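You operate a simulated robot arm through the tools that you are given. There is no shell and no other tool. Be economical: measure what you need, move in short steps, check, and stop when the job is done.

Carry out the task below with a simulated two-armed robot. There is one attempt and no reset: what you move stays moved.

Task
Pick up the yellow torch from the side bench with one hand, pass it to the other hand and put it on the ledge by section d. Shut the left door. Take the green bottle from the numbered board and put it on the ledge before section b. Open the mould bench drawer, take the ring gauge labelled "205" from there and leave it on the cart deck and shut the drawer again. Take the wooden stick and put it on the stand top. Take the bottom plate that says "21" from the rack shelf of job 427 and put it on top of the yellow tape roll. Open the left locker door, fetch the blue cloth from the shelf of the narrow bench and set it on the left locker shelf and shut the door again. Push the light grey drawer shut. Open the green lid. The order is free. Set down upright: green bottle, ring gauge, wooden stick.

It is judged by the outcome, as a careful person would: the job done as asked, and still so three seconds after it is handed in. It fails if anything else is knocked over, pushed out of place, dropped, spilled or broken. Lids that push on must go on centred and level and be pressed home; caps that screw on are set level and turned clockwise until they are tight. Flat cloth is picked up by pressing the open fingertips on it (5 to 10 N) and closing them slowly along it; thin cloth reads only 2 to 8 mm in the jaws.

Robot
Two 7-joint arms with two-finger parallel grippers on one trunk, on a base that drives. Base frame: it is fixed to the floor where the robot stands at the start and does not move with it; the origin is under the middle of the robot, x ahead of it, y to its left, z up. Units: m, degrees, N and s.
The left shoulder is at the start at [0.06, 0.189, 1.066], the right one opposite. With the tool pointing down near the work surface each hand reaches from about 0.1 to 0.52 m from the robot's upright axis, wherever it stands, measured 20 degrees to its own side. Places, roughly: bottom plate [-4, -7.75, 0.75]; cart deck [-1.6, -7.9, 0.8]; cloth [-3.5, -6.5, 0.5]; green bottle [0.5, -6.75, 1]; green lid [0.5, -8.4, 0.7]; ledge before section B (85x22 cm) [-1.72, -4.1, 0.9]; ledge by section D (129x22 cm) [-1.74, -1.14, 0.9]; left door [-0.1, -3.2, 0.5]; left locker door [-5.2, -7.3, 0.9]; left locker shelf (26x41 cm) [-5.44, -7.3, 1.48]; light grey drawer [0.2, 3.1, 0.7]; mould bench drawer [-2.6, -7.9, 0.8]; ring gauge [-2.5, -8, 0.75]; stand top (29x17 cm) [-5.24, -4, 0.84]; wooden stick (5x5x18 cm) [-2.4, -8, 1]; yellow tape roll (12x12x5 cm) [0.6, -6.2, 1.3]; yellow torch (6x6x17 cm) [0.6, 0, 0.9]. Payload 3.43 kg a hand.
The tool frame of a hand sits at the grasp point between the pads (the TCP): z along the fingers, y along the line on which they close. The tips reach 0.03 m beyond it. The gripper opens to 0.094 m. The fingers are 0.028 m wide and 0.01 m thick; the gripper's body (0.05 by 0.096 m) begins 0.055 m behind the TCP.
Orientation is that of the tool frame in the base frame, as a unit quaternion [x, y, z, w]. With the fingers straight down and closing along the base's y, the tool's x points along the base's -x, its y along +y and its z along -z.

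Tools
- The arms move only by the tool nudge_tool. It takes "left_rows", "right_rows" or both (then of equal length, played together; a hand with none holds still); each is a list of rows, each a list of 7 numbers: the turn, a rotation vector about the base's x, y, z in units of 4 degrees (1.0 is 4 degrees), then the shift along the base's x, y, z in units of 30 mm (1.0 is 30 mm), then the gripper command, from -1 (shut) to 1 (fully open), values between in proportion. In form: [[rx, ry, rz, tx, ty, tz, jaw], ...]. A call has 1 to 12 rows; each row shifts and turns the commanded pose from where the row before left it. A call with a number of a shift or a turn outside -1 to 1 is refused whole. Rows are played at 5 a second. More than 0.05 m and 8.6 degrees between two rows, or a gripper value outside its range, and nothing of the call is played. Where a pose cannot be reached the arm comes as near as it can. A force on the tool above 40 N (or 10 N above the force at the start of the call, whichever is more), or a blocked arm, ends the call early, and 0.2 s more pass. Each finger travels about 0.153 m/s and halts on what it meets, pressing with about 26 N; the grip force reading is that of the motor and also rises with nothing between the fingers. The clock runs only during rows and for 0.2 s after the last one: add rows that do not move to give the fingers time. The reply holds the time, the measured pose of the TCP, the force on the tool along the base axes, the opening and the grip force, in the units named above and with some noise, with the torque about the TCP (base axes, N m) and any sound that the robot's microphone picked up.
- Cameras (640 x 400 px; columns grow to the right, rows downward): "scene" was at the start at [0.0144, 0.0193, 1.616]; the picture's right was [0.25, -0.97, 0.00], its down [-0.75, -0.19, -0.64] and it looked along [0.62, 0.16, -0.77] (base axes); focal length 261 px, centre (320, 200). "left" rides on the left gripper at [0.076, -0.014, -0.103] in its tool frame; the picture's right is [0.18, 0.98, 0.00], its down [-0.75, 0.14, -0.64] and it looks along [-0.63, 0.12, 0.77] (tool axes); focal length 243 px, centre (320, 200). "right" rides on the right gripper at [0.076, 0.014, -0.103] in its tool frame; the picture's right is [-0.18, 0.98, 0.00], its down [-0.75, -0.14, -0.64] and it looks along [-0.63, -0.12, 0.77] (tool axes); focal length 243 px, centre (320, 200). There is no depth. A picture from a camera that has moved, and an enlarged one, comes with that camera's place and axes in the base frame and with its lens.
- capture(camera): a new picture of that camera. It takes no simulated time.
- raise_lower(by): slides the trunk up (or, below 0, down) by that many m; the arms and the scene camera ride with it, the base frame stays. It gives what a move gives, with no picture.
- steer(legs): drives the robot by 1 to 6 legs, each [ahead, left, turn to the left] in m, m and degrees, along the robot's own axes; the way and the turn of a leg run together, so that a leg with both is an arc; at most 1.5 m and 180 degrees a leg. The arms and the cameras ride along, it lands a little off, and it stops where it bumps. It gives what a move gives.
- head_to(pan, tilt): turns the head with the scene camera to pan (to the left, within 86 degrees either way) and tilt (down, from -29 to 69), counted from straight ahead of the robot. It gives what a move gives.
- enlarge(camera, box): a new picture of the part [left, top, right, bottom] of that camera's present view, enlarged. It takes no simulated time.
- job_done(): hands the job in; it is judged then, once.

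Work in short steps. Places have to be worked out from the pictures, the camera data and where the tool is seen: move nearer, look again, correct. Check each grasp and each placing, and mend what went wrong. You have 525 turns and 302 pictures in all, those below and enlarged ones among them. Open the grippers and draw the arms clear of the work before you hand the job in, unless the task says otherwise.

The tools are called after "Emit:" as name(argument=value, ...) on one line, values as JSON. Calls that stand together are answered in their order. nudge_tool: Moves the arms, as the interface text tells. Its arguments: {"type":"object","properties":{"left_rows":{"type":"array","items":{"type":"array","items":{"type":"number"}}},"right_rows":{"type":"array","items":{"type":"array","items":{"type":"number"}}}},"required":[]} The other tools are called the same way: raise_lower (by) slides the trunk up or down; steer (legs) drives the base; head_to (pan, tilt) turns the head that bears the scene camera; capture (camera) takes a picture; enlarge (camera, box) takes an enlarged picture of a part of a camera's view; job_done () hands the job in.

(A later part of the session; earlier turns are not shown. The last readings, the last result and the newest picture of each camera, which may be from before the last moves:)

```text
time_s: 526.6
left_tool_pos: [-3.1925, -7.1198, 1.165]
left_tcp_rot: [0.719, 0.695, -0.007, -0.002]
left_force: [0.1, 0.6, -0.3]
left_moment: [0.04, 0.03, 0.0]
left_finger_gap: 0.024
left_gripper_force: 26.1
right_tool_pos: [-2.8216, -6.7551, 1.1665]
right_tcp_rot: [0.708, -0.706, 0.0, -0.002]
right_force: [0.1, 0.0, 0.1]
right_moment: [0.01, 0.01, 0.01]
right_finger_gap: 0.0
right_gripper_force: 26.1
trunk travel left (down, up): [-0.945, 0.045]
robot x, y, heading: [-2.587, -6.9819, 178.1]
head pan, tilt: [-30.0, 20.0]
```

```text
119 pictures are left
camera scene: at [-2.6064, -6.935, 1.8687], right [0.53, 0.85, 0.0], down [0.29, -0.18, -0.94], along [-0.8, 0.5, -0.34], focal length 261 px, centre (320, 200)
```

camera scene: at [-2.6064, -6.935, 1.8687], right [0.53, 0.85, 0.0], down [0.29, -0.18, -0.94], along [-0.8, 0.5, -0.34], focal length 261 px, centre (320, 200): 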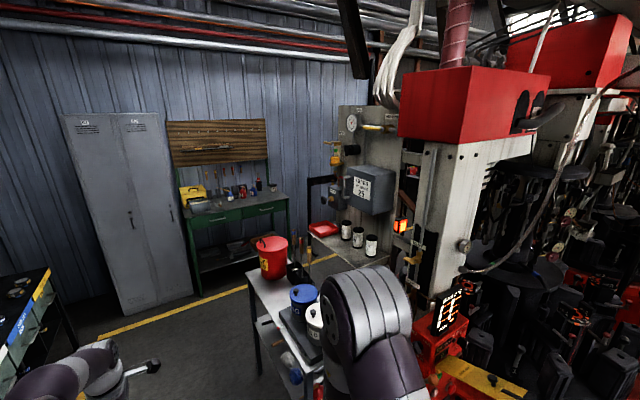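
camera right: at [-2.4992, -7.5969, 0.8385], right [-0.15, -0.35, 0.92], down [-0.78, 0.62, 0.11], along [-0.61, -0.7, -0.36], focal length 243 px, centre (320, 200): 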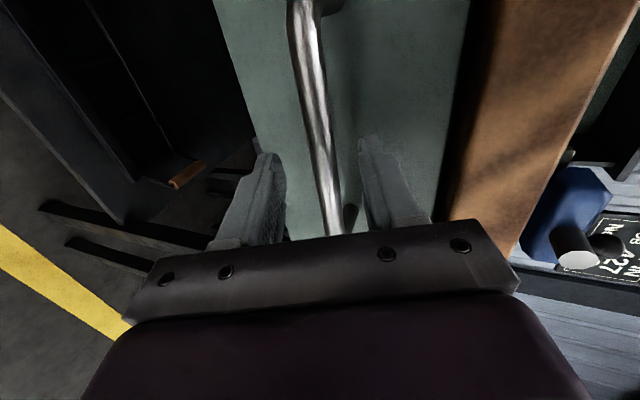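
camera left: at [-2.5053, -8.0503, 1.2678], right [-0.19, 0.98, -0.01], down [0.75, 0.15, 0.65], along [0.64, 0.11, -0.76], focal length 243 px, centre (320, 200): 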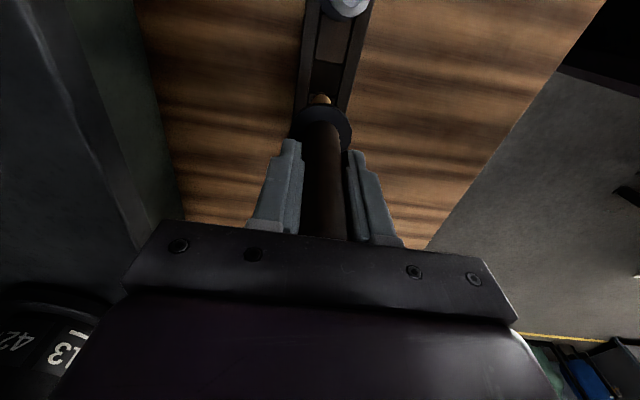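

Path: go along y≈-7.05 between rack and narrow bench to x≈-4.55, then north. Drive with a check.

Emit:
steer(legs=[[0.8, 0.1, 1.9], [1.15, 0, 0]])

Emit:
head_to(pan=-70, tilt=25)

Emit:
capture(camera="scene")

```text
time_s: 536.2
left_tool_pos: [-5.1059, -7.1945, 1.1656]
left_tcp_rot: [0.712, 0.702, -0.007, -0.002]
left_force: [-1.6, 0.5, -1.0]
left_moment: [0.01, 0.04, 0.0]
left_finger_gap: 0.0239
left_gripper_force: 25.3
right_tool_pos: [-4.7397, -6.8252, 1.1677]
right_tcp_rot: [0.714, -0.7, 0.0, -0.001]
right_force: [0.9, 1.1, 0.2]
right_moment: [-0.01, -0.02, 0.0]
right_finger_gap: 0.0
right_gripper_force: 25.8
trunk travel left (down, up): [-0.945, 0.045]
robot x, y, heading: [-4.5014, -7.05, 178.7]
head pan, tilt: [-30.0, 20.0]
```

```text
time_s: 537.3
left_tool_pos: [-5.1062, -7.1963, 1.1649]
left_tcp_rot: [0.713, 0.701, -0.007, -0.003]
left_force: [-1.0, 0.5, -1.1]
left_moment: [0.0, -0.02, 0.03]
left_finger_gap: 0.0239
left_gripper_force: 26.0
right_tool_pos: [-4.7416, -6.826, 1.1671]
right_tcp_rot: [0.713, -0.701, 0.0, -0.001]
right_force: [-0.7, 0.0, 0.3]
right_moment: [0.02, 0.01, 0.03]
right_finger_gap: 0.0001
right_gripper_force: 26.0
trunk travel left (down, up): [-0.945, 0.045]
robot x, y, heading: [-4.5066, -7.0525, 178.7]
head pan, tilt: [-70.0, 25.0]
```

```text
118 pictures are left
camera scene: at [-4.473, -6.9632, 1.8607], right [0.95, 0.32, 0.0], down [0.14, -0.4, -0.91], along [-0.29, 0.86, -0.42], focal length 261 px, centre (320, 200)
```

scene: 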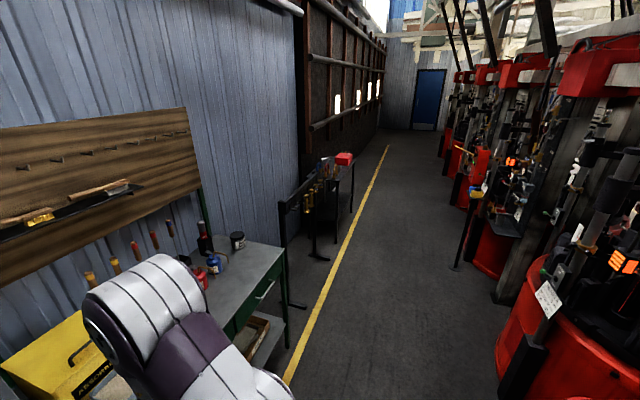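

Stand (with a red box on it) is up the corridor along x≈-4.5. Back off slightly, turn to face +y, and drive north.

Emit:
steer(legs=[[-0.2, 0, 0], [0, 0, -89], [1.3, 0.05, 0]])

Emit:
head_to(pan=30, tilt=30)

Emit:
capture(camera="scene")

```text
time_s: 548.7
left_tool_pos: [-4.5472, -5.1622, 1.1663]
left_tcp_rot: [1.0, 0.015, -0.004, -0.006]
left_force: [0.6, 0.2, -0.4]
left_moment: [-0.02, 0.03, -0.02]
left_finger_gap: 0.0236
left_gripper_force: 25.9
right_tool_pos: [-4.16, -5.5113, 1.1675]
right_tcp_rot: [-0.031, 1.0, -0.001, 0.001]
right_force: [-0.2, -0.5, 0.6]
right_moment: [0.02, 0.02, -0.01]
right_finger_gap: 0.0
right_gripper_force: 26.1
trunk travel left (down, up): [-0.945, 0.045]
robot x, y, heading: [-4.3747, -5.7557, 91.2]
head pan, tilt: [-70.0, 25.0]
```

```text
time_s: 550.5
left_tool_pos: [-4.548, -5.1631, 1.1659]
left_tcp_rot: [1.0, 0.015, -0.004, -0.006]
left_force: [-0.1, -0.3, 0.3]
left_moment: [0.0, -0.02, 0.01]
left_finger_gap: 0.0236
left_gripper_force: 26.3
right_tool_pos: [-4.1596, -5.5108, 1.167]
right_tcp_rot: [-0.031, 1.0, 0.0, 0.001]
right_force: [0.3, 0.0, -0.3]
right_moment: [0.02, -0.01, 0.02]
right_finger_gap: 0.0
right_gripper_force: 26.7
trunk travel left (down, up): [-0.945, 0.045]
robot x, y, heading: [-4.3708, -5.7583, 91.4]
head pan, tilt: [30.0, 30.0]
```

```text
117 pictures are left
camera scene: at [-4.4192, -5.7402, 1.8527], right [0.85, 0.52, 0.0], down [0.26, -0.43, -0.87], along [-0.45, 0.74, -0.5], focal length 261 px, centre (320, 200)
```

scene: 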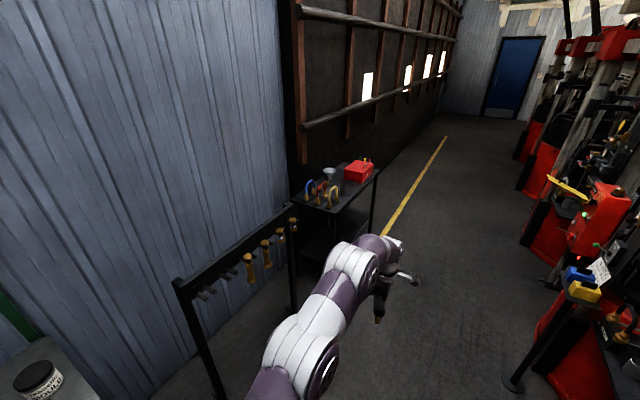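

Emit:
steer(legs=[[1.45, 0.0, 0], [0, 0, 88]])

Emit:
head_to(pan=0, tilt=40)

Emit:
capture(camera="scene")

```text
time_s: 561.6
left_tool_pos: [-4.9886, -4.4245, 1.1655]
left_tcp_rot: [0.717, 0.697, -0.007, -0.003]
left_force: [-0.2, 0.5, -0.6]
left_moment: [0.0, 0.0, 0.02]
left_finger_gap: 0.0238
left_gripper_force: 25.8
right_tool_pos: [-4.6174, -4.061, 1.1677]
right_tcp_rot: [0.709, -0.705, 0.0, -0.001]
right_force: [0.4, -0.2, 0.0]
right_moment: [0.0, 0.02, -0.01]
right_finger_gap: 0.0
right_gripper_force: 26.5
trunk travel left (down, up): [-0.945, 0.045]
robot x, y, heading: [-4.3856, -4.2888, 178.0]
head pan, tilt: [30.0, 30.0]
```

```text
time_s: 562.5
left_tool_pos: [-4.9894, -4.4256, 1.1657]
left_tcp_rot: [0.718, 0.696, -0.006, -0.003]
left_force: [0.6, -0.1, -1.2]
left_moment: [-0.02, 0.02, -0.03]
left_finger_gap: 0.0239
left_gripper_force: 25.9
right_tool_pos: [-4.6186, -4.0605, 1.1665]
right_tcp_rot: [0.709, -0.705, 0.001, -0.001]
right_force: [0.2, -0.7, 0.3]
right_moment: [0.01, 0.02, -0.02]
right_finger_gap: 0.0003
right_gripper_force: 25.9
trunk travel left (down, up): [-0.945, 0.045]
robot x, y, heading: [-4.3854, -4.2868, 177.8]
head pan, tilt: [0.0, 40.0]
```

```text
116 pictures are left
camera scene: at [-4.4094, -4.2864, 1.8373], right [0.04, 1.0, 0.0], down [0.64, -0.02, -0.77], along [-0.77, 0.03, -0.64], focal length 261 px, centre (320, 200)
```

scene: 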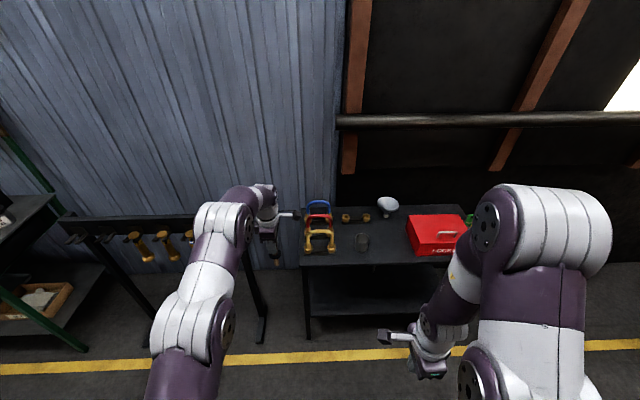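

Emit:
enlarge(camera="scene", box=[240, 180, 490, 340])

```text
2.50 times, centred on (365, 260) of scene
camera zoom: at [-4.4094, -4.2864, 1.8373], right [0.04, 1.0, 0.0], down [0.64, -0.02, -0.77], along [-0.77, 0.03, -0.64], focal length 653 px, centre (208, 50)
```

zoom: 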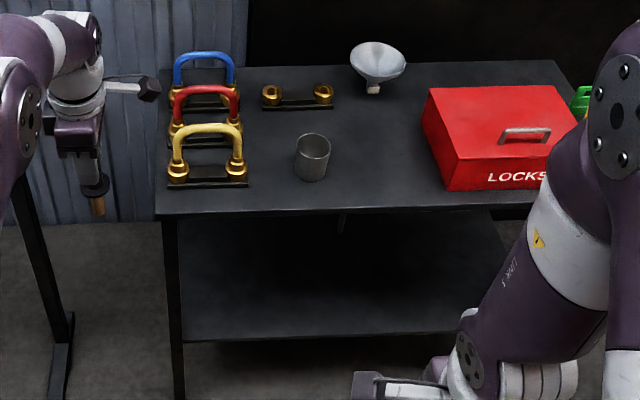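

Emit:
enlarge(camera="scene", box=[255, 225, 305, 270])

```text
8.89 times, centred on (280, 248) of scene
camera zoom: at [-4.4094, -4.2864, 1.8373], right [0.04, 1.0, 0.0], down [0.64, -0.02, -0.77], along [-0.77, 0.03, -0.64], focal length 2321 px, centre (676, -222)
```

zoom: 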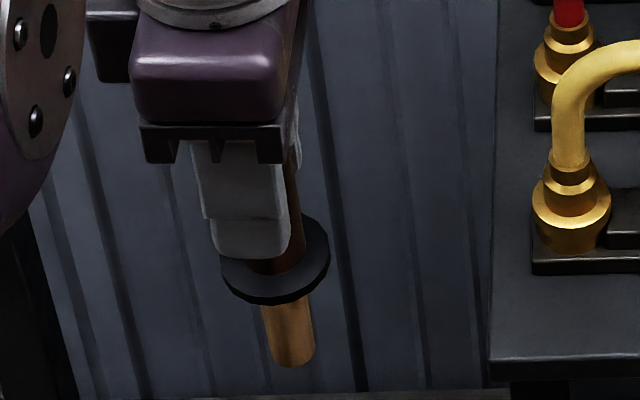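

The stick's lower end is a flat-ended cylinder and it hangs vertical. Free spot on the stand top: about (-5.24, -3.92). Sidestep right, then ahead.

Emit:
steer(legs=[[0, -0.5, 2], [0.24, 0, 0]])

Emit:
enlarge(camera="scene", box=[160, 150, 420, 330])

Emit:
capture(camera="left")

```text
time_s: 566.8
left_tool_pos: [-5.2104, -3.9614, 1.1667]
left_tcp_rot: [0.703, 0.712, -0.008, -0.002]
left_force: [-0.4, 1.0, -1.3]
left_moment: [0.01, 0.05, 0.02]
left_finger_gap: 0.0237
left_gripper_force: 26.2
right_tool_pos: [-4.8556, -3.5821, 1.1666]
right_tcp_rot: [0.723, -0.691, -0.001, -0.001]
right_force: [0.8, -0.3, 0.1]
right_moment: [-0.02, -0.01, 0.0]
right_finger_gap: 0.0
right_gripper_force: 26.1
trunk travel left (down, up): [-0.945, 0.045]
robot x, y, heading: [-4.611, -3.7978, -179.3]
head pan, tilt: [0.0, 40.0]
```

```text
2.22 times, centred on (290, 240) of scene
camera zoom: at [-4.6366, -3.7983, 1.8374], right [-0.01, 1.0, 0.0], down [0.64, 0.0, -0.77], along [-0.77, 0.0, -0.64], focal length 580 px, centre (387, 111)
```

zoom: 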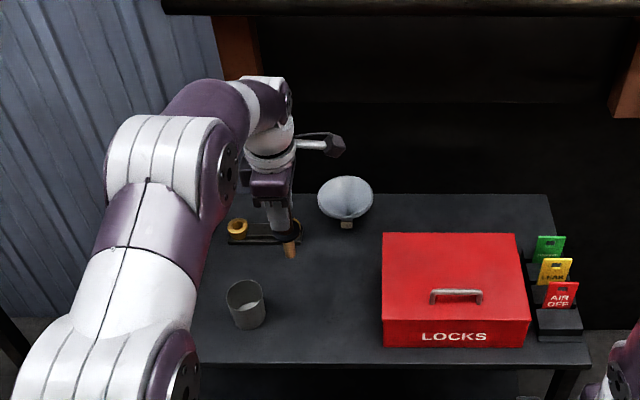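

```text
112 pictures are left
camera left: at [-5.2231, -3.8853, 1.269], right [0.98, 0.2, -0.01], down [0.16, -0.75, 0.65], along [0.12, -0.63, -0.76], focal length 243 px, centre (320, 200)
```

left: 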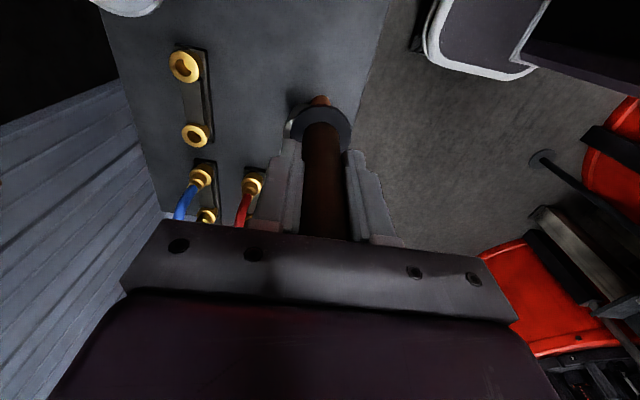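

Landing point is clear of the cup. Adjust slightly and lower with the trunk.

Emit:
nudge_tool(left_rows=[[0, 0, 0, -0.4, 0.6, 0, -1], [0, 0, 0, -0.2, 0.5, 0, -1]])

Emit:
raise_lower(by=-0.165)

Emit:
enlarge(camera="scene", box=[200, 180, 380, 310])

```text
time_s: 567.4
left_tool_pos: [-5.2138, -3.9287, 1.1591]
left_tcp_rot: [0.703, 0.711, -0.007, -0.002]
left_force: [0.0, 0.2, -1.3]
left_moment: [-0.01, 0.01, 0.03]
left_finger_gap: 0.0239
left_gripper_force: 25.6
left hand out of reach, approached as far as the arm can: row 1, 2
right_tool_pos: [-4.857, -3.5815, 1.1672]
right_tcp_rot: [0.723, -0.691, 0.0, -0.002]
right_force: [0.2, -0.4, 0.5]
right_moment: [0.02, 0.01, -0.01]
right_finger_gap: 0.0
right_gripper_force: 26.2
trunk travel left (down, up): [-0.945, 0.045]
robot x, y, heading: [-4.6162, -3.7957, -179.8]
head pan, tilt: [0.0, 40.0]
```

```text
time_s: 569.3
left_tool_pos: [-5.2138, -3.9299, 0.9925]
left_tcp_rot: [0.703, 0.711, -0.007, -0.002]
left_force: [-0.3, -0.6, -0.3]
left_moment: [0.01, -0.02, 0.01]
left_finger_gap: 0.0236
left_gripper_force: 26.4
right_tool_pos: [-4.8585, -3.5812, 1.0017]
right_tcp_rot: [0.723, -0.691, 0.0, -0.001]
right_force: [-0.3, 0.2, 0.8]
right_moment: [-0.01, 0.0, 0.0]
right_finger_gap: 0.0001
right_gripper_force: 25.9
trunk travel left (down, up): [-0.78, 0.21]
robot x, y, heading: [-4.6149, -3.8018, -179.5]
head pan, tilt: [0.0, 40.0]
```

```text
3.08 times, centred on (290, 245) of scene
camera zoom: at [-4.6392, -3.7987, 1.6724], right [-0.01, 1.0, 0.0], down [0.64, 0.0, -0.77], along [-0.77, 0.0, -0.64], focal length 804 px, centre (412, 62)
```

zoom: 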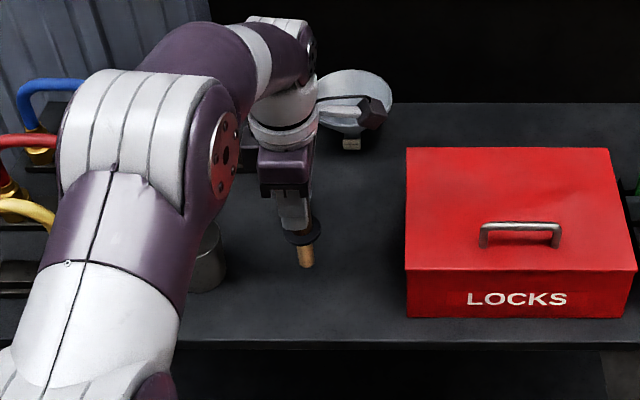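

Emit:
nudge_tool(left_rows=[[0, 0, 0, 0, 0, -0.2, -1], [0, 0, 0, 0, 0, 0, -1]])

Emit:
nudge_tool(left_rows=[[0, 0, 0, 0, 0, -0.15, -1], [0, 0, 0, 0, 0, 0, -1]])

Emit:
nudge_tool(left_rows=[[0, 0, 0, 0, 0, -0.1, -1], [0, 0, 0, 0, 0, 0, -1]])

```text
time_s: 569.9
left_tool_pos: [-5.2142, -3.9292, 0.9883]
left_tcp_rot: [0.702, 0.712, -0.007, -0.001]
left_force: [-0.2, 0.3, -0.5]
left_moment: [-0.04, 0.01, -0.02]
left_finger_gap: 0.0239
left_gripper_force: 26.2
right_tool_pos: [-4.8567, -3.5811, 1.0019]
right_tcp_rot: [0.724, -0.69, 0.0, -0.001]
right_force: [0.4, -0.2, 0.6]
right_moment: [0.0, -0.01, 0.0]
right_finger_gap: 0.0
right_gripper_force: 26.3
trunk travel left (down, up): [-0.78, 0.21]
robot x, y, heading: [-4.6125, -3.8015, -179.7]
head pan, tilt: [0.0, 40.0]
```

```text
time_s: 570.5
left_tool_pos: [-5.2136, -3.9292, 0.9836]
left_tcp_rot: [0.703, 0.711, -0.007, -0.002]
left_force: [-0.6, -0.5, -1.3]
left_moment: [-0.03, -0.02, -0.01]
left_finger_gap: 0.0237
left_gripper_force: 26.1
right_tool_pos: [-4.857, -3.5825, 1.0022]
right_tcp_rot: [0.723, -0.691, 0.0, -0.002]
right_force: [0.6, 0.5, 0.1]
right_moment: [-0.03, -0.03, 0.02]
right_finger_gap: 0.0
right_gripper_force: 26.4
trunk travel left (down, up): [-0.78, 0.21]
robot x, y, heading: [-4.6157, -3.8014, -179.8]
head pan, tilt: [0.0, 40.0]
```

```text
time_s: 571.1
left_tool_pos: [-5.2146, -3.9305, 0.9802]
left_tcp_rot: [0.702, 0.712, -0.007, -0.003]
left_force: [0.8, -0.4, 0.1]
left_moment: [0.0, -0.02, 0.04]
left_finger_gap: 0.0239
left_gripper_force: 25.8
right_tool_pos: [-4.8573, -3.5812, 1.001]
right_tcp_rot: [0.724, -0.69, 0.0, -0.001]
right_force: [0.7, -0.1, 0.4]
right_moment: [0.0, 0.01, 0.03]
right_finger_gap: 0.0003
right_gripper_force: 25.7
trunk travel left (down, up): [-0.78, 0.21]
robot x, y, heading: [-4.6134, -3.7981, -179.8]
head pan, tilt: [0.0, 40.0]
```

Emit:
nudge_tool(left_rows=[[0, 0, 0, 0, 0, -0.1, -1], [0, 0, 0, 0, 0, 0, -1]])

Emit:
nudge_tool(left_rows=[[0, 0, 0, 0, 0, -0.1, -1], [0, 0, 0, 0, 0, 0, -1]])

Emit:
nudge_tool(left_rows=[[0, 0, 0, 0, 0, -0.1, -1], [0, 0, 0, 0, 0, 0, -1]])

Emit:
nudge_tool(left_rows=[[0, 0, 0, 0, 0, -0.1, -1], [0, 0, 0, 0, 0, 0, -1]])

```text
time_s: 571.7
left_tool_pos: [-5.2138, -3.9311, 0.9779]
left_tcp_rot: [0.703, 0.711, -0.007, -0.001]
left_force: [0.0, 0.1, -1.0]
left_moment: [-0.02, 0.01, -0.01]
left_finger_gap: 0.0235
left_gripper_force: 25.2
right_tool_pos: [-4.8575, -3.5814, 1.0021]
right_tcp_rot: [0.724, -0.69, 0.0, -0.001]
right_force: [-0.2, 0.3, -1.1]
right_moment: [0.02, 0.03, 0.02]
right_finger_gap: 0.0
right_gripper_force: 25.7
trunk travel left (down, up): [-0.78, 0.21]
robot x, y, heading: [-4.6137, -3.7968, -179.5]
head pan, tilt: [0.0, 40.0]
```

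```text
time_s: 572.3
left_tool_pos: [-5.2143, -3.9295, 0.9743]
left_tcp_rot: [0.703, 0.711, -0.007, -0.003]
left_force: [0.2, 0.4, -0.5]
left_moment: [-0.01, 0.0, 0.0]
left_finger_gap: 0.0239
left_gripper_force: 26.6
right_tool_pos: [-4.8571, -3.5828, 1.0016]
right_tcp_rot: [0.724, -0.69, -0.001, -0.001]
right_force: [0.0, 0.1, -0.2]
right_moment: [0.03, 0.01, -0.01]
right_finger_gap: 0.0
right_gripper_force: 25.8
trunk travel left (down, up): [-0.78, 0.21]
robot x, y, heading: [-4.6136, -3.7986, -179.8]
head pan, tilt: [0.0, 40.0]
```

```text
time_s: 572.9
left_tool_pos: [-5.2147, -3.9298, 0.9727]
left_tcp_rot: [0.703, 0.712, -0.007, -0.002]
left_force: [0.6, -0.1, -0.6]
left_moment: [0.0, -0.01, 0.03]
left_finger_gap: 0.0238
left_gripper_force: 26.4
right_tool_pos: [-4.8575, -3.5811, 1.0002]
right_tcp_rot: [0.724, -0.69, 0.0, -0.002]
right_force: [-0.2, -0.1, -0.1]
right_moment: [0.0, -0.04, 0.01]
right_finger_gap: 0.0001
right_gripper_force: 26.1
trunk travel left (down, up): [-0.78, 0.21]
robot x, y, heading: [-4.6144, -3.7971, -179.7]
head pan, tilt: [0.0, 40.0]
```

```text
time_s: 573.5
left_tool_pos: [-5.2127, -3.9301, 0.9684]
left_tcp_rot: [0.703, 0.711, -0.007, -0.002]
left_force: [-0.1, -0.7, -0.4]
left_moment: [-0.03, 0.01, -0.01]
left_finger_gap: 0.0235
left_gripper_force: 25.9
right_tool_pos: [-4.8573, -3.5815, 1.0015]
right_tcp_rot: [0.724, -0.69, 0.0, -0.001]
right_force: [-0.1, -0.1, 0.4]
right_moment: [0.02, -0.02, 0.0]
right_finger_gap: 0.0
right_gripper_force: 26.0
trunk travel left (down, up): [-0.78, 0.21]
robot x, y, heading: [-4.6124, -3.803, -179.7]
head pan, tilt: [0.0, 40.0]
```

Emit:
enlarge(camera="scene", box=[255, 220, 325, 275])

```text
7.27 times, centred on (290, 248) of scene
camera zoom: at [-4.6392, -3.7986, 1.6723], right [-0.01, 1.0, 0.0], down [0.64, 0.0, -0.77], along [-0.77, 0.0, -0.64], focal length 1899 px, centre (538, -146)
```

zoom: 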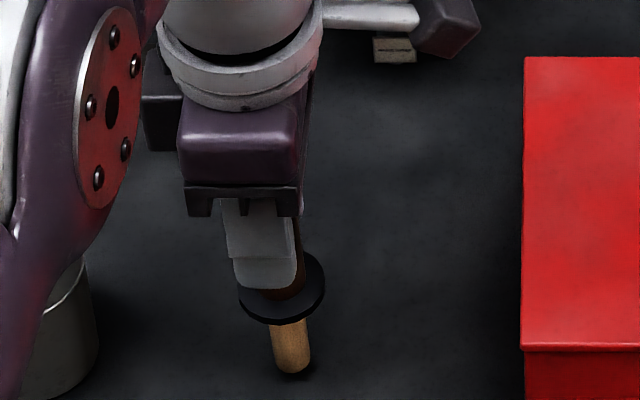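

Emit:
nudge_tool(left_rows=[[0, 0, 0, 0, 0, -0.1, -1], [0, 0, 0, 0, 0, 0, -1]])

Emit:
nudge_tool(left_rows=[[0, 0, 0, 0, 0, -0.1, -1], [0, 0, 0, 0, 0, 0, -1]])

Emit:
nudge_tool(left_rows=[[0, 0, 0, 0, 0, -0.1, -1], [0, 0, 0, 0, 0, 0, -1]])

```text
time_s: 574.1
left_tool_pos: [-5.2139, -3.9299, 0.9664]
left_tcp_rot: [0.703, 0.711, -0.007, -0.002]
left_force: [0.3, 1.0, -1.1]
left_moment: [-0.01, 0.0, -0.04]
left_finger_gap: 0.0238
left_gripper_force: 26.3
right_tool_pos: [-4.8566, -3.5813, 1.0015]
right_tcp_rot: [0.724, -0.69, 0.0, -0.001]
right_force: [-0.2, 0.0, 0.4]
right_moment: [0.03, 0.01, 0.02]
right_finger_gap: 0.0001
right_gripper_force: 26.0
trunk travel left (down, up): [-0.78, 0.21]
robot x, y, heading: [-4.6116, -3.7971, -179.7]
head pan, tilt: [0.0, 40.0]
```

```text
time_s: 574.7
left_tool_pos: [-5.2141, -3.9301, 0.9633]
left_tcp_rot: [0.702, 0.712, -0.007, -0.003]
left_force: [0.2, -0.3, -0.9]
left_moment: [-0.02, -0.01, -0.01]
left_finger_gap: 0.024
left_gripper_force: 26.3
right_tool_pos: [-4.8579, -3.5808, 1.0024]
right_tcp_rot: [0.724, -0.69, 0.0, -0.001]
right_force: [0.7, 0.1, -0.1]
right_moment: [0.0, 0.0, 0.03]
right_finger_gap: 0.0003
right_gripper_force: 25.7
trunk travel left (down, up): [-0.78, 0.21]
robot x, y, heading: [-4.6137, -3.7951, -179.6]
head pan, tilt: [0.0, 40.0]
```

```text
time_s: 575.3
left_tool_pos: [-5.2135, -3.9299, 0.9622]
left_tcp_rot: [0.703, 0.711, -0.007, -0.002]
left_force: [-0.4, -1.2, 6.3]
left_moment: [-0.16, 0.0, -0.04]
left_finger_gap: 0.0239
left_gripper_force: 26.3
right_tool_pos: [-4.8564, -3.5815, 1.0033]
right_tcp_rot: [0.723, -0.69, 0.0, -0.001]
right_force: [-0.5, -0.3, 0.5]
right_moment: [0.0, -0.02, 0.0]
right_finger_gap: 0.0001
right_gripper_force: 26.2
trunk travel left (down, up): [-0.78, 0.21]
robot x, y, heading: [-4.6144, -3.8005, -179.5]
head pan, tilt: [0.0, 40.0]
```

Gentle, centred contact. Open the fingers gradually.

Emit:
nudge_tool(left_rows=[[0, 0, 0, 0, 0, 0, -0.47], [0, 0, 0, 0, 0, 0, -0.44], [0, 0, 0, 0, 0, 0, -0.4], [0, 0, 0, 0, 0, 0, -0.3], [0, 0, 0, 0, 0, 0, 0], [0, 0, 0, 0, 0, 0, 0.5], [0, 0, 0, 0, 0, 0, 0.5]])

Emit:
enlarge(camera="scene", box=[255, 220, 325, 275])

```text
time_s: 576.9
left_tool_pos: [-5.2143, -3.9298, 0.9614]
left_tcp_rot: [0.703, 0.711, -0.007, -0.001]
left_force: [-0.1, 0.3, -0.1]
left_moment: [0.01, 0.0, -0.02]
left_finger_gap: 0.0705
left_gripper_force: 0.0
right_tool_pos: [-4.8588, -3.5811, 1.0012]
right_tcp_rot: [0.723, -0.691, -0.001, -0.001]
right_force: [-0.5, 0.3, 0.6]
right_moment: [-0.01, -0.01, 0.02]
right_finger_gap: 0.0
right_gripper_force: 25.8
trunk travel left (down, up): [-0.78, 0.21]
robot x, y, heading: [-4.6188, -3.7991, -179.7]
head pan, tilt: [0.0, 40.0]
```

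```text
7.27 times, centred on (290, 248) of scene
camera zoom: at [-4.6391, -3.7986, 1.6723], right [-0.01, 1.0, 0.0], down [0.64, 0.0, -0.77], along [-0.77, 0.0, -0.64], focal length 1899 px, centre (538, -146)
```

zoom: 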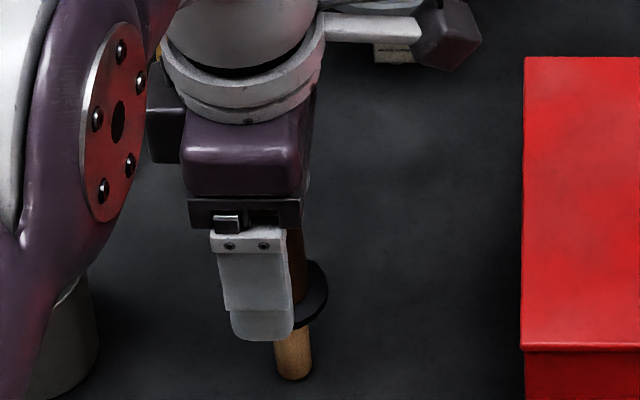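

The stick stands by itself. Raise straight up with the trunk.

Emit:
raise_lower(by=0.13)

Emit:
enlarge(camera="scene", box=[220, 180, 400, 310])

```text
time_s: 578.4
left_tool_pos: [-5.2146, -3.9308, 1.0899]
left_tcp_rot: [0.703, 0.711, -0.007, -0.002]
left_force: [1.2, 0.2, -1.1]
left_moment: [-0.03, -0.01, 0.02]
left_finger_gap: 0.0705
left_gripper_force: 0.1
right_tool_pos: [-4.8567, -3.5814, 1.131]
right_tcp_rot: [0.724, -0.69, 0.0, -0.002]
right_force: [0.3, 0.7, 0.7]
right_moment: [0.0, -0.01, -0.04]
right_finger_gap: 0.0
right_gripper_force: 26.5
trunk travel left (down, up): [-0.91, 0.08]
robot x, y, heading: [-4.6155, -3.7994, -179.8]
head pan, tilt: [0.0, 40.0]
```

```text
3.08 times, centred on (310, 245) of scene
camera zoom: at [-4.6393, -3.7986, 1.8023], right [-0.01, 1.0, 0.0], down [0.64, 0.0, -0.77], along [-0.77, 0.0, -0.64], focal length 804 px, centre (351, 62)
```

zoom: 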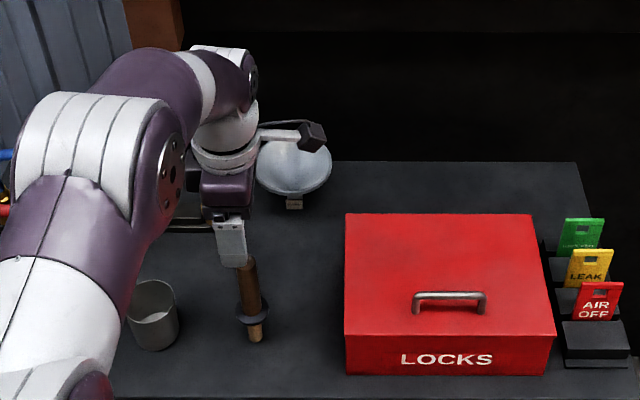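

Stick stands upright on the stand top. Back off and drive to the locker.

Emit:
steer(legs=[[-0.3, 0, 0], [0, 0, 89.5], [1.4, -0.05, 0], [1.4, 0, 0], [0.3, 0, 0], [0, 0, -90]])

Emit:
head_to(pan=10, tilt=20)

Emit:
capture(camera="scene")

```text
time_s: 603.0
left_tool_pos: [-4.9427, -7.0242, 1.0903]
left_tcp_rot: [0.702, 0.712, -0.006, -0.002]
left_force: [0.0, 0.6, 0.2]
left_moment: [0.03, 0.01, 0.0]
left_finger_gap: 0.0705
left_gripper_force: 0.0
right_tool_pos: [-4.5876, -6.6762, 1.1323]
right_tcp_rot: [0.725, -0.689, 0.0, -0.001]
right_force: [0.5, 0.7, -0.8]
right_moment: [0.0, 0.02, 0.0]
right_finger_gap: 0.0
right_gripper_force: 25.9
trunk travel left (down, up): [-0.91, 0.08]
robot x, y, heading: [-4.3454, -6.8869, -179.7]
head pan, tilt: [0.0, 40.0]
```

```text
time_s: 603.8
left_tool_pos: [-4.943, -7.0246, 1.0916]
left_tcp_rot: [0.702, 0.712, -0.007, -0.002]
left_force: [-0.3, 0.8, 0.4]
left_moment: [-0.01, -0.01, -0.02]
left_finger_gap: 0.0701
left_gripper_force: 0.0
right_tool_pos: [-4.586, -6.6745, 1.132]
right_tcp_rot: [0.724, -0.69, 0.0, -0.002]
right_force: [0.1, 0.6, -0.7]
right_moment: [-0.01, 0.02, 0.0]
right_finger_gap: 0.0
right_gripper_force: 26.1
trunk travel left (down, up): [-0.91, 0.08]
robot x, y, heading: [-4.3412, -6.8923, -179.5]
head pan, tilt: [10.0, 20.0]
```

```text
107 pictures are left
camera scene: at [-4.3747, -6.9076, 1.8337], right [-0.18, 0.98, 0.0], down [0.34, 0.06, -0.94], along [-0.92, -0.17, -0.34], focal length 261 px, centre (320, 200)
```

scene: 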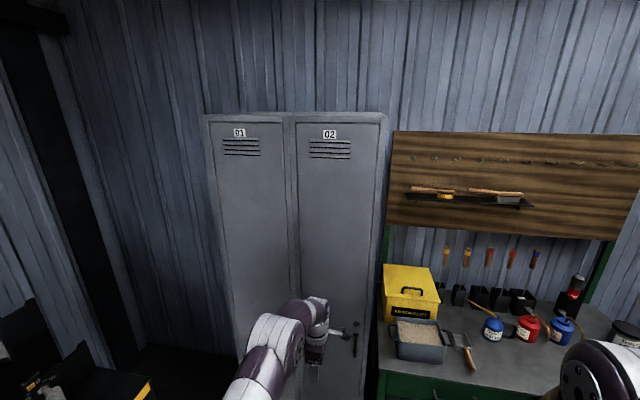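

Door 01 (left) spans y −7.44…−7.15, hinge likely on the left. Move the left hand back to reveal its handle.

Emit:
nudge_tool(left_rows=[[0, 0, 0, 0.9, -0.3, 0, 1], [0, 0, 0, 0.9, -0.3, 0, 1], [0, 0, 0, 0.9, -0.3, 0, 1], [0, 0, 0, 0.9, -0.3, 0, 1], [0, 0, 0, 0.9, -0.3, 0, 1], [0, 0, 0, 0.9, -0.3, 0, 1], [0, 0, 0, 0.9, -0.3, 0, 1]])

Emit:
head_to(pan=15, tilt=40)

Emit:
capture(camera="scene")

```text
time_s: 605.4
left_tool_pos: [-4.7524, -7.0853, 1.0912]
left_tcp_rot: [0.702, 0.712, -0.007, -0.002]
left_force: [0.8, 0.4, -0.1]
left_moment: [-0.02, 0.0, 0.0]
left_finger_gap: 0.0938
left_gripper_force: 0.0
right_tool_pos: [-4.5861, -6.6754, 1.1319]
right_tcp_rot: [0.724, -0.69, 0.0, -0.001]
right_force: [0.5, -0.2, -0.4]
right_moment: [0.01, 0.02, 0.0]
right_finger_gap: 0.0
right_gripper_force: 25.6
trunk travel left (down, up): [-0.91, 0.08]
robot x, y, heading: [-4.3399, -6.8922, -179.7]
head pan, tilt: [10.0, 20.0]
```

```text
time_s: 606.2
left_tool_pos: [-4.753, -7.0857, 1.0911]
left_tcp_rot: [0.702, 0.712, -0.007, -0.002]
left_force: [0.0, 0.0, 0.3]
left_moment: [0.02, -0.05, 0.02]
left_finger_gap: 0.0941
left_gripper_force: 0.1
right_tool_pos: [-4.587, -6.6752, 1.1304]
right_tcp_rot: [0.724, -0.689, 0.0, -0.001]
right_force: [0.5, 0.5, -0.1]
right_moment: [-0.01, 0.01, 0.0]
right_finger_gap: 0.0001
right_gripper_force: 25.5
trunk travel left (down, up): [-0.91, 0.08]
robot x, y, heading: [-4.3426, -6.891, -179.3]
head pan, tilt: [15.0, 40.0]
```

```text
106 pictures are left
camera scene: at [-4.3654, -6.9134, 1.8024], right [-0.27, 0.96, 0.0], down [0.62, 0.17, -0.77], along [-0.74, -0.2, -0.64], focal length 261 px, centre (320, 200)
```

scene: 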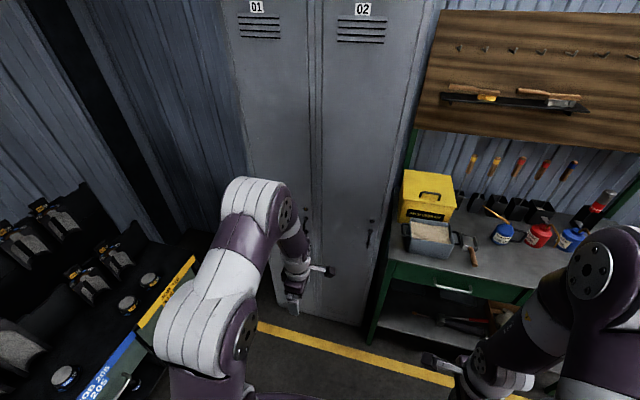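

Emit:
enlarge(camera="scene", box=[290, 190, 400, 270])

```text
5.00 times, centred on (345, 230) of scene
camera zoom: at [-4.3654, -6.9134, 1.8024], right [-0.27, 0.96, 0.0], down [0.62, 0.17, -0.77], along [-0.74, -0.2, -0.64], focal length 1306 px, centre (195, 50)
```

zoom: 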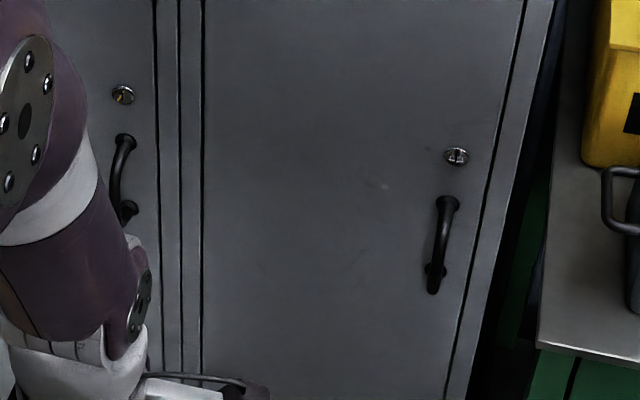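

Handle 01 is a vertical bow at about (-5.17, -7.205, 0.934). Restore both hands' natural yaw, then pitch the left forward.

Emit:
nudge_tool(left_rows=[[0, 0, -1, 0, 0, 0, 1], [0, 0, -1, 0, 0, 0, 1], [0, 0, -1, 0, 0, 0, 1], [0, 0, -1, 0, 0, 0, 1], [0, 0, -1, 0, 0, 0, 1], [0, 0, -1, 0, 0, 0, 1], [0, 0, -1, 0, 0, 0, 1], [0, 0, -1, 0, 0, 0, 1], [0, 0, -1, 0, 0, 0, 1], [0, 0, -1, 0, 0, 0, 1], [0, 0, -1, 0, 0, 0, 1], [0, 0, -1, 0, 0, 0, 1]], right_rows=[[0, 0, 1, 0, 0, 0, 1], [0, 0, 1, 0, 0, 0, 1], [0, 0, 1, 0, 0, 0, 1], [0, 0, 1, 0, 0, 0, 1], [0, 0, 1, 0, 0, 0, 1], [0, 0, 1, 0, 0, 0, 1], [0, 0, 1, 0, 0, 0, 1], [0, 0, 1, 0, 0, 0, 1], [0, 0, 1, 0, 0, 0, 1], [0, 0, 1, 0, 0, 0, 1], [0, 0, 1, 0, 0, 0, 1], [0, 0, 1, 0, 0, 0, 1]])

Emit:
nudge_tool(left_rows=[[0, 0, -1, 0, 0, 0, 1], [0, 0, -1, 0, 0, 0, 1], [0, 0, -1, 0, 0, 0, 1], [0, 0, -1, 0, 0, 0, 1], [0, 0, -1, 0, 0, 0, 1], [0, 0, -1, 0, 0, 0, 1], [0, 0, -1, 0, 0, 0, 1], [0, 0, -1, 0, 0, 0, 1], [0, 0, -1, 0, 0, 0, 1], [0, 0, -1, 0, 0, 0, 1], [0, 0, -0.7, 0, 0, 0, 1], [0, 0, 0, 0, 0, 0, 1]], right_rows=[[0, 0, 1, 0, 0, 0, 1], [0, 0, 1, 0, 0, 0, 1], [0, 0, 1, 0, 0, 0, 1], [0, 0, 1, 0, 0, 0, 1], [0, 0, 1, 0, 0, 0, 1], [0, 0, 1, 0, 0, 0, 1], [0, 0, 1, 0, 0, 0, 1], [0, 0, 1, 0, 0, 0, 1], [0, 0, 1, 0, 0, 0, 1], [0, 0, 1, 0, 0, 0, 1], [0, 0, 0, 0, 0, 0, 1], [0, 0, 0, 0, 0, 0, 1]])

Emit:
nudge_tool(left_rows=[[0, 1, 0, -0.2, 0, -0.2, 1], [0, 1, 0, -0.2, 0, -0.2, 1], [0, 1, 0, -0.2, 0, -0.2, 1], [0, 1, 0, -0.2, 0, -0.2, 1], [0, 1, 0, -0.2, 0, -0.2, 1], [0, 1, 0, -0.2, 0, -0.2, 1], [0, 1, 0, -0.2, 0, -0.2, 1], [0, 1, 0, -0.2, 0, -0.2, 1], [0, 1, 0, -0.2, 0, -0.2, 1], [0, 1, 0, -0.2, 0, -0.2, 1], [0, 1, 0, -0.2, 0, -0.2, 1], [0, 1, 0, -0.2, 0, -0.2, 1]])

Emit:
nudge_tool(left_rows=[[0, 1, 0, -0.3, 0, -0.1, 1], [0, 1, 0, -0.3, 0, -0.1, 1], [0, 1, 0, -0.3, 0, -0.1, 1], [0, 1, 0, -0.3, 0, 0, 1], [0, 1, 0, -0.3, 0, 0, 1], [0, 1, 0, -0.3, 0, 0, 1], [0, 1, 0, -0.3, 0, 0, 1], [0, 1, 0, -0.3, 0, 0, 1], [0, 1, 0, -0.3, 0, 0, 1]])

```text
time_s: 608.8
left_tool_pos: [-4.7548, -7.0876, 1.0904]
left_tcp_rot: [0.931, 0.364, -0.005, -0.005]
left_force: [0.4, 0.0, -0.7]
left_moment: [0.01, -0.03, 0.0]
left_finger_gap: 0.0941
left_gripper_force: 0.1
right_tool_pos: [-4.5856, -6.675, 1.1315]
right_tcp_rot: [0.943, -0.334, -0.001, -0.001]
right_force: [-0.2, -0.8, 0.9]
right_moment: [-0.01, 0.01, -0.01]
right_finger_gap: 0.0941
right_gripper_force: 0.1
trunk travel left (down, up): [-0.91, 0.08]
robot x, y, heading: [-4.344, -6.8891, -179.6]
head pan, tilt: [15.0, 40.0]
```

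```text
time_s: 610.2
left_tool_pos: [-4.7542, -7.0879, 1.0901]
left_tcp_rot: [0.984, 0.181, -0.006, -0.005]
left_force: [-0.9, -0.5, 0.9]
left_moment: [-0.01, -0.04, 0.0]
left_finger_gap: 0.094
left_gripper_force: 0.1
right_tool_pos: [-4.5906, -6.6756, 1.1318]
right_tcp_rot: [0.988, -0.154, -0.005, 0.001]
right_force: [-1.3, 1.0, 1.4]
right_moment: [-0.05, -0.25, -0.06]
right_finger_gap: 0.0941
right_gripper_force: 0.0
trunk travel left (down, up): [-0.91, 0.08]
robot x, y, heading: [-4.3443, -6.8987, -179.5]
head pan, tilt: [15.0, 40.0]
stopped in row 6 (right hand): the force on the tool passed its limit at 53 N (the readings are from after the stop); the commanded pose is now the measured one
```

```text
time_s: 612.8
left_tool_pos: [-4.8203, -7.0899, 1.0222]
left_tcp_rot: [0.906, 0.169, -0.382, -0.065]
left_force: [0.4, -0.1, 0.2]
left_moment: [-0.01, -0.03, -0.01]
left_finger_gap: 0.0938
left_gripper_force: 0.0
left hand out of reach, approached as far as the arm can: row 7
right_tool_pos: [-4.5909, -6.675, 1.1324]
right_tcp_rot: [0.988, -0.154, -0.005, 0.0]
right_force: [-2.9, -0.8, 2.0]
right_moment: [0.03, -0.51, -0.27]
right_finger_gap: 0.0939
right_gripper_force: 0.1
trunk travel left (down, up): [-0.91, 0.08]
robot x, y, heading: [-4.3421, -6.8946, -179.8]
head pan, tilt: [15.0, 40.0]
```

```text
time_s: 614.8
left_tool_pos: [-4.9017, -7.0921, 1.0134]
left_tcp_rot: [0.744, 0.14, -0.644, -0.114]
left_force: [0.5, -0.4, 0.6]
left_moment: [0.02, -0.01, -0.01]
left_finger_gap: 0.0942
left_gripper_force: 0.0
right_tool_pos: [-4.5894, -6.6765, 1.1314]
right_tcp_rot: [0.988, -0.154, -0.005, 0.001]
right_force: [-3.9, 0.2, 1.9]
right_moment: [-0.13, -0.61, -0.11]
right_finger_gap: 0.0939
right_gripper_force: 0.1
trunk travel left (down, up): [-0.91, 0.08]
robot x, y, heading: [-4.3443, -6.8948, -179.3]
head pan, tilt: [15.0, 40.0]
```

Right hand was brushing something close to the body; move it outward. Fix the left hand's 20° roll.

Emit:
nudge_tool(left_rows=[[-1, 0, 0, 0, 0, 0, 1], [-1, 0, 0, 0, 0, 0, 1], [-1, 0, 0, 0, 0, 0, 1], [-1, 0, 0, 0, 0, -0.3, 1], [-1, 0, 0, 0, 0, -0.3, 1], [0, 0, 0, 0, 0, -0.4, 1], [0, 0, 0, 0, 0, -0.4, 1]], right_rows=[[0, 0, 0, -0.8, 0, 0, 1], [0, 0, 0, -0.8, 0, 0, 1], [0, 0, 0, -0.8, 0, 0, 1], [0, 0, 1, -0.5, 0, 0, 1], [0, 0, 1, 0, 0, 0, 1], [0, 0, 1, 0, 0, 0, 1], [0, 0, 1, 0, 0, 0, 1]])

Emit:
capture(camera="scene")

```text
time_s: 616.4
left_tool_pos: [-4.9033, -7.0899, 0.9716]
left_tcp_rot: [0.753, 0.026, -0.657, 0.017]
left_force: [0.2, -0.5, 0.8]
left_moment: [0.05, 0.02, -0.01]
left_finger_gap: 0.094
left_gripper_force: 0.1
right_tool_pos: [-4.6482, -6.6795, 1.132]
right_tcp_rot: [1.0, -0.015, -0.003, 0.002]
right_force: [-0.1, -0.6, -0.1]
right_moment: [0.01, -0.02, -0.02]
right_finger_gap: 0.0939
right_gripper_force: 0.0
right hand out of reach, approached as far as the arm can: row 1, 2
trunk travel left (down, up): [-0.91, 0.08]
robot x, y, heading: [-4.3452, -6.8933, -179.7]
head pan, tilt: [15.0, 40.0]
```

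```text
104 pictures are left
camera scene: at [-4.3654, -6.9136, 1.8023], right [-0.27, 0.96, 0.0], down [0.62, 0.17, -0.77], along [-0.74, -0.2, -0.64], focal length 261 px, centre (320, 200)
```

scene: 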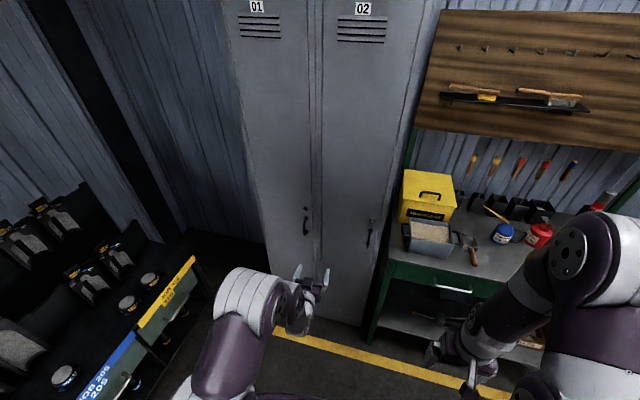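

Emit:
steer(legs=[[0, 0.115, 0], [0.17, 0, 0]])

Emit:
nudge_tool(left_rows=[[0, 0, 0, 0, 0, -0.6, 0.6], [0, 0, 0, 0, 0, -0.6, 0.6]])

Emit:
enlarge(camera="scene", box=[240, 170, 400, 310])

Emit:
capture(camera="left")

```text
time_s: 618.6
left_tool_pos: [-5.0696, -7.2043, 0.973]
left_tcp_rot: [0.753, 0.026, -0.658, 0.017]
left_force: [0.2, -0.1, -0.3]
left_moment: [-0.04, -0.03, -0.02]
left_finger_gap: 0.0939
left_gripper_force: 0.1
right_tool_pos: [-4.8141, -6.7939, 1.1324]
right_tcp_rot: [1.0, -0.015, -0.006, 0.002]
right_force: [-0.4, -0.4, 0.3]
right_moment: [0.02, 0.01, -0.01]
right_finger_gap: 0.0943
right_gripper_force: 0.1
trunk travel left (down, up): [-0.91, 0.08]
robot x, y, heading: [-4.5113, -7.0049, -179.6]
head pan, tilt: [15.0, 40.0]
```

```text
time_s: 619.2
left_tool_pos: [-5.0719, -7.2043, 0.9357]
left_tcp_rot: [0.753, 0.025, -0.657, 0.016]
left_force: [-0.2, 0.0, 0.9]
left_moment: [0.0, 0.02, -0.04]
left_finger_gap: 0.0754
left_gripper_force: 0.0
right_tool_pos: [-4.8173, -6.7952, 1.1339]
right_tcp_rot: [1.0, -0.016, -0.005, 0.002]
right_force: [-0.6, 1.0, 0.4]
right_moment: [-0.04, -0.02, 0.0]
right_finger_gap: 0.094
right_gripper_force: 0.1
trunk travel left (down, up): [-0.91, 0.08]
robot x, y, heading: [-4.5082, -7.0115, -179.6]
head pan, tilt: [15.0, 40.0]
```

```text
2.86 times, centred on (320, 240) of scene
camera zoom: at [-4.5331, -7.03, 1.8024], right [-0.26, 0.96, 0.0], down [0.62, 0.17, -0.77], along [-0.74, -0.2, -0.64], focal length 746 px, centre (320, 86)
```

zoom: 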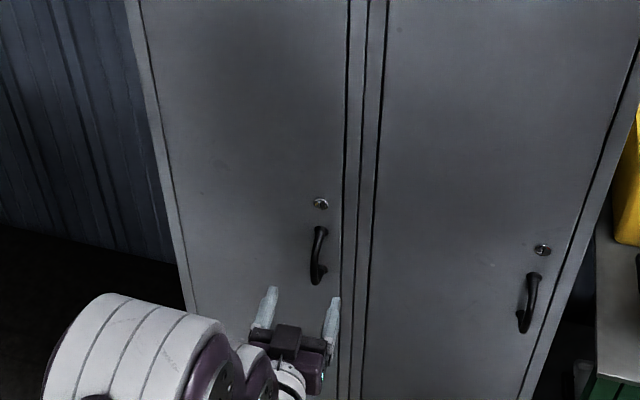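

```text
102 pictures are left
camera left: at [-4.9581, -7.1837, 0.8746], right [0.08, -0.98, -0.19], down [0.54, -0.12, 0.83], along [-0.84, -0.17, 0.52], focal length 243 px, centre (320, 200)
```

left: 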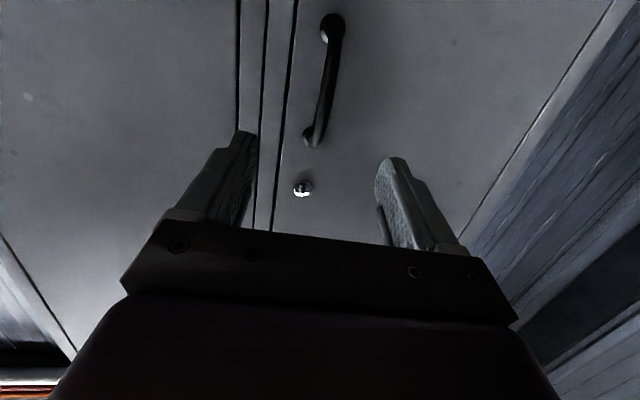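

Handle bar is at about (-5.20, -7.21, 0.894). Lower 4 cm and advance 11 cm.

Emit:
nudge_tool(left_rows=[[0, 0, 0, 0, -0.1, -0.7, 0.6], [0, 0, 0, 0, -0.1, -0.7, 0.6], [0, 0, 0, -0.8, 0, 0, 0.6], [0, 0, 0, -0.8, 0, 0, 0.6], [0, 0, 0, -0.8, 0, 0, 0.6], [0, 0, 0, -0.8, 0, 0, 0.6], [0, 0, 0, -0.5, 0, 0, 0.6]])

Emit:
capture(camera="left")

```text
time_s: 620.7
left_tool_pos: [-5.1624, -7.2102, 0.8947]
left_tcp_rot: [0.751, 0.025, -0.66, 0.015]
left_force: [-0.4, -0.4, 0.0]
left_moment: [-0.01, 0.0, 0.02]
left_finger_gap: 0.0752
left_gripper_force: 0.0
right_tool_pos: [-4.8131, -6.7943, 1.1321]
right_tcp_rot: [1.0, -0.015, -0.006, 0.003]
right_force: [0.7, 0.0, 0.3]
right_moment: [-0.04, 0.03, 0.04]
right_finger_gap: 0.094
right_gripper_force: 0.0
trunk travel left (down, up): [-0.91, 0.08]
robot x, y, heading: [-4.512, -7.0077, -179.3]
head pan, tilt: [15.0, 40.0]
stopped in row 7 (left hand): the force on the tool passed its limit at 62 N (the readings are from after the stop); the commanded pose is now the measured one
```

```text
101 pictures are left
camera left: at [-5.0506, -7.1897, 0.8322], right [0.08, -0.98, -0.19], down [0.55, -0.12, 0.83], along [-0.83, -0.17, 0.53], focal length 243 px, centre (320, 200)
```

left: 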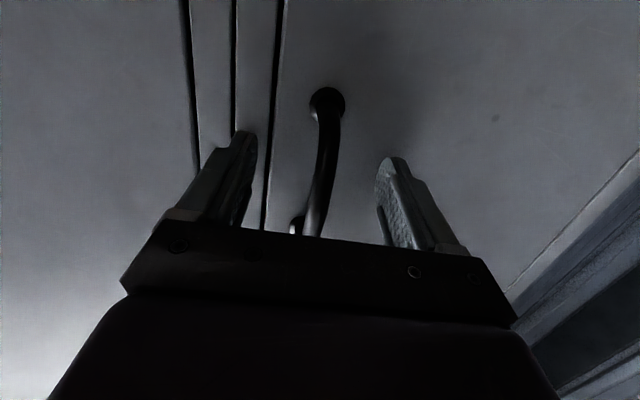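

Fingertips touched the door; handle is between them. Back 4 mm and close.

Emit:
nudge_tool(left_rows=[[0, 0, 0, 0.15, 0, 0, 0.4], [0, 0, 0, 0, 0, 0, -0.3], [0, 0, 0, 0, 0, 0, -1], [0, 0, 0, 0, 0, 0, -1], [0, 0, 0, 0, 0, 0, -1]])

Emit:
steer(legs=[[-0.06, 0, 0]])

Emit:
capture(camera="scene")

```text
time_s: 621.9
left_tool_pos: [-5.16, -7.2113, 0.8922]
left_tcp_rot: [0.752, 0.025, -0.658, 0.015]
left_force: [2.7, 2.8, 0.4]
left_moment: [-0.05, 0.11, -0.01]
left_finger_gap: 0.0155
left_gripper_force: 44.6
right_tool_pos: [-4.8161, -6.7947, 1.1316]
right_tcp_rot: [1.0, -0.016, -0.005, 0.003]
right_force: [-0.7, -0.1, 0.2]
right_moment: [0.01, 0.01, 0.01]
right_finger_gap: 0.0943
right_gripper_force: 0.1
trunk travel left (down, up): [-0.91, 0.08]
robot x, y, heading: [-4.5104, -7.0079, -179.7]
head pan, tilt: [15.0, 40.0]
```

```text
time_s: 622.9
left_tool_pos: [-5.118, -7.2216, 0.8929]
left_tcp_rot: [0.751, 0.035, -0.659, 0.019]
left_force: [-0.7, -3.2, -19.0]
left_moment: [-0.01, 0.28, -0.18]
left_finger_gap: 0.0155
left_gripper_force: 44.9
right_tool_pos: [-4.7741, -6.7972, 1.1323]
right_tcp_rot: [1.0, -0.014, -0.006, 0.002]
right_force: [0.2, 0.4, 0.0]
right_moment: [0.02, 0.01, 0.01]
right_finger_gap: 0.094
right_gripper_force: 0.1
trunk travel left (down, up): [-0.91, 0.08]
robot x, y, heading: [-4.4664, -7.0103, -179.2]
head pan, tilt: [15.0, 40.0]
stopped in leg 1: the force on the tool passed its limit at 53 N (the readings are from after the stop); the commanded pose is now the measured one
```

```text
100 pictures are left
camera scene: at [-4.4905, -7.0324, 1.802], right [-0.27, 0.96, 0.0], down [0.62, 0.17, -0.77], along [-0.74, -0.21, -0.64], focal length 261 px, centre (320, 200)
```

scene: 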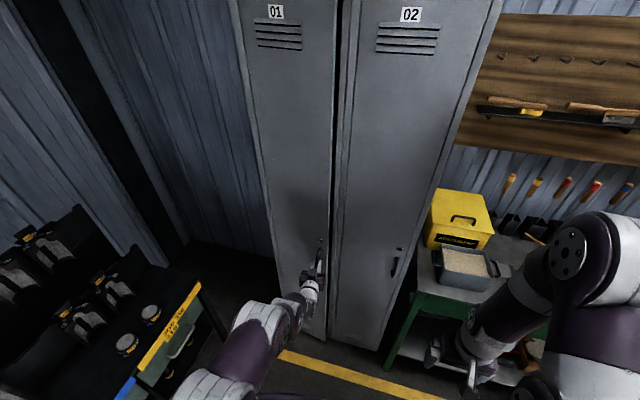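

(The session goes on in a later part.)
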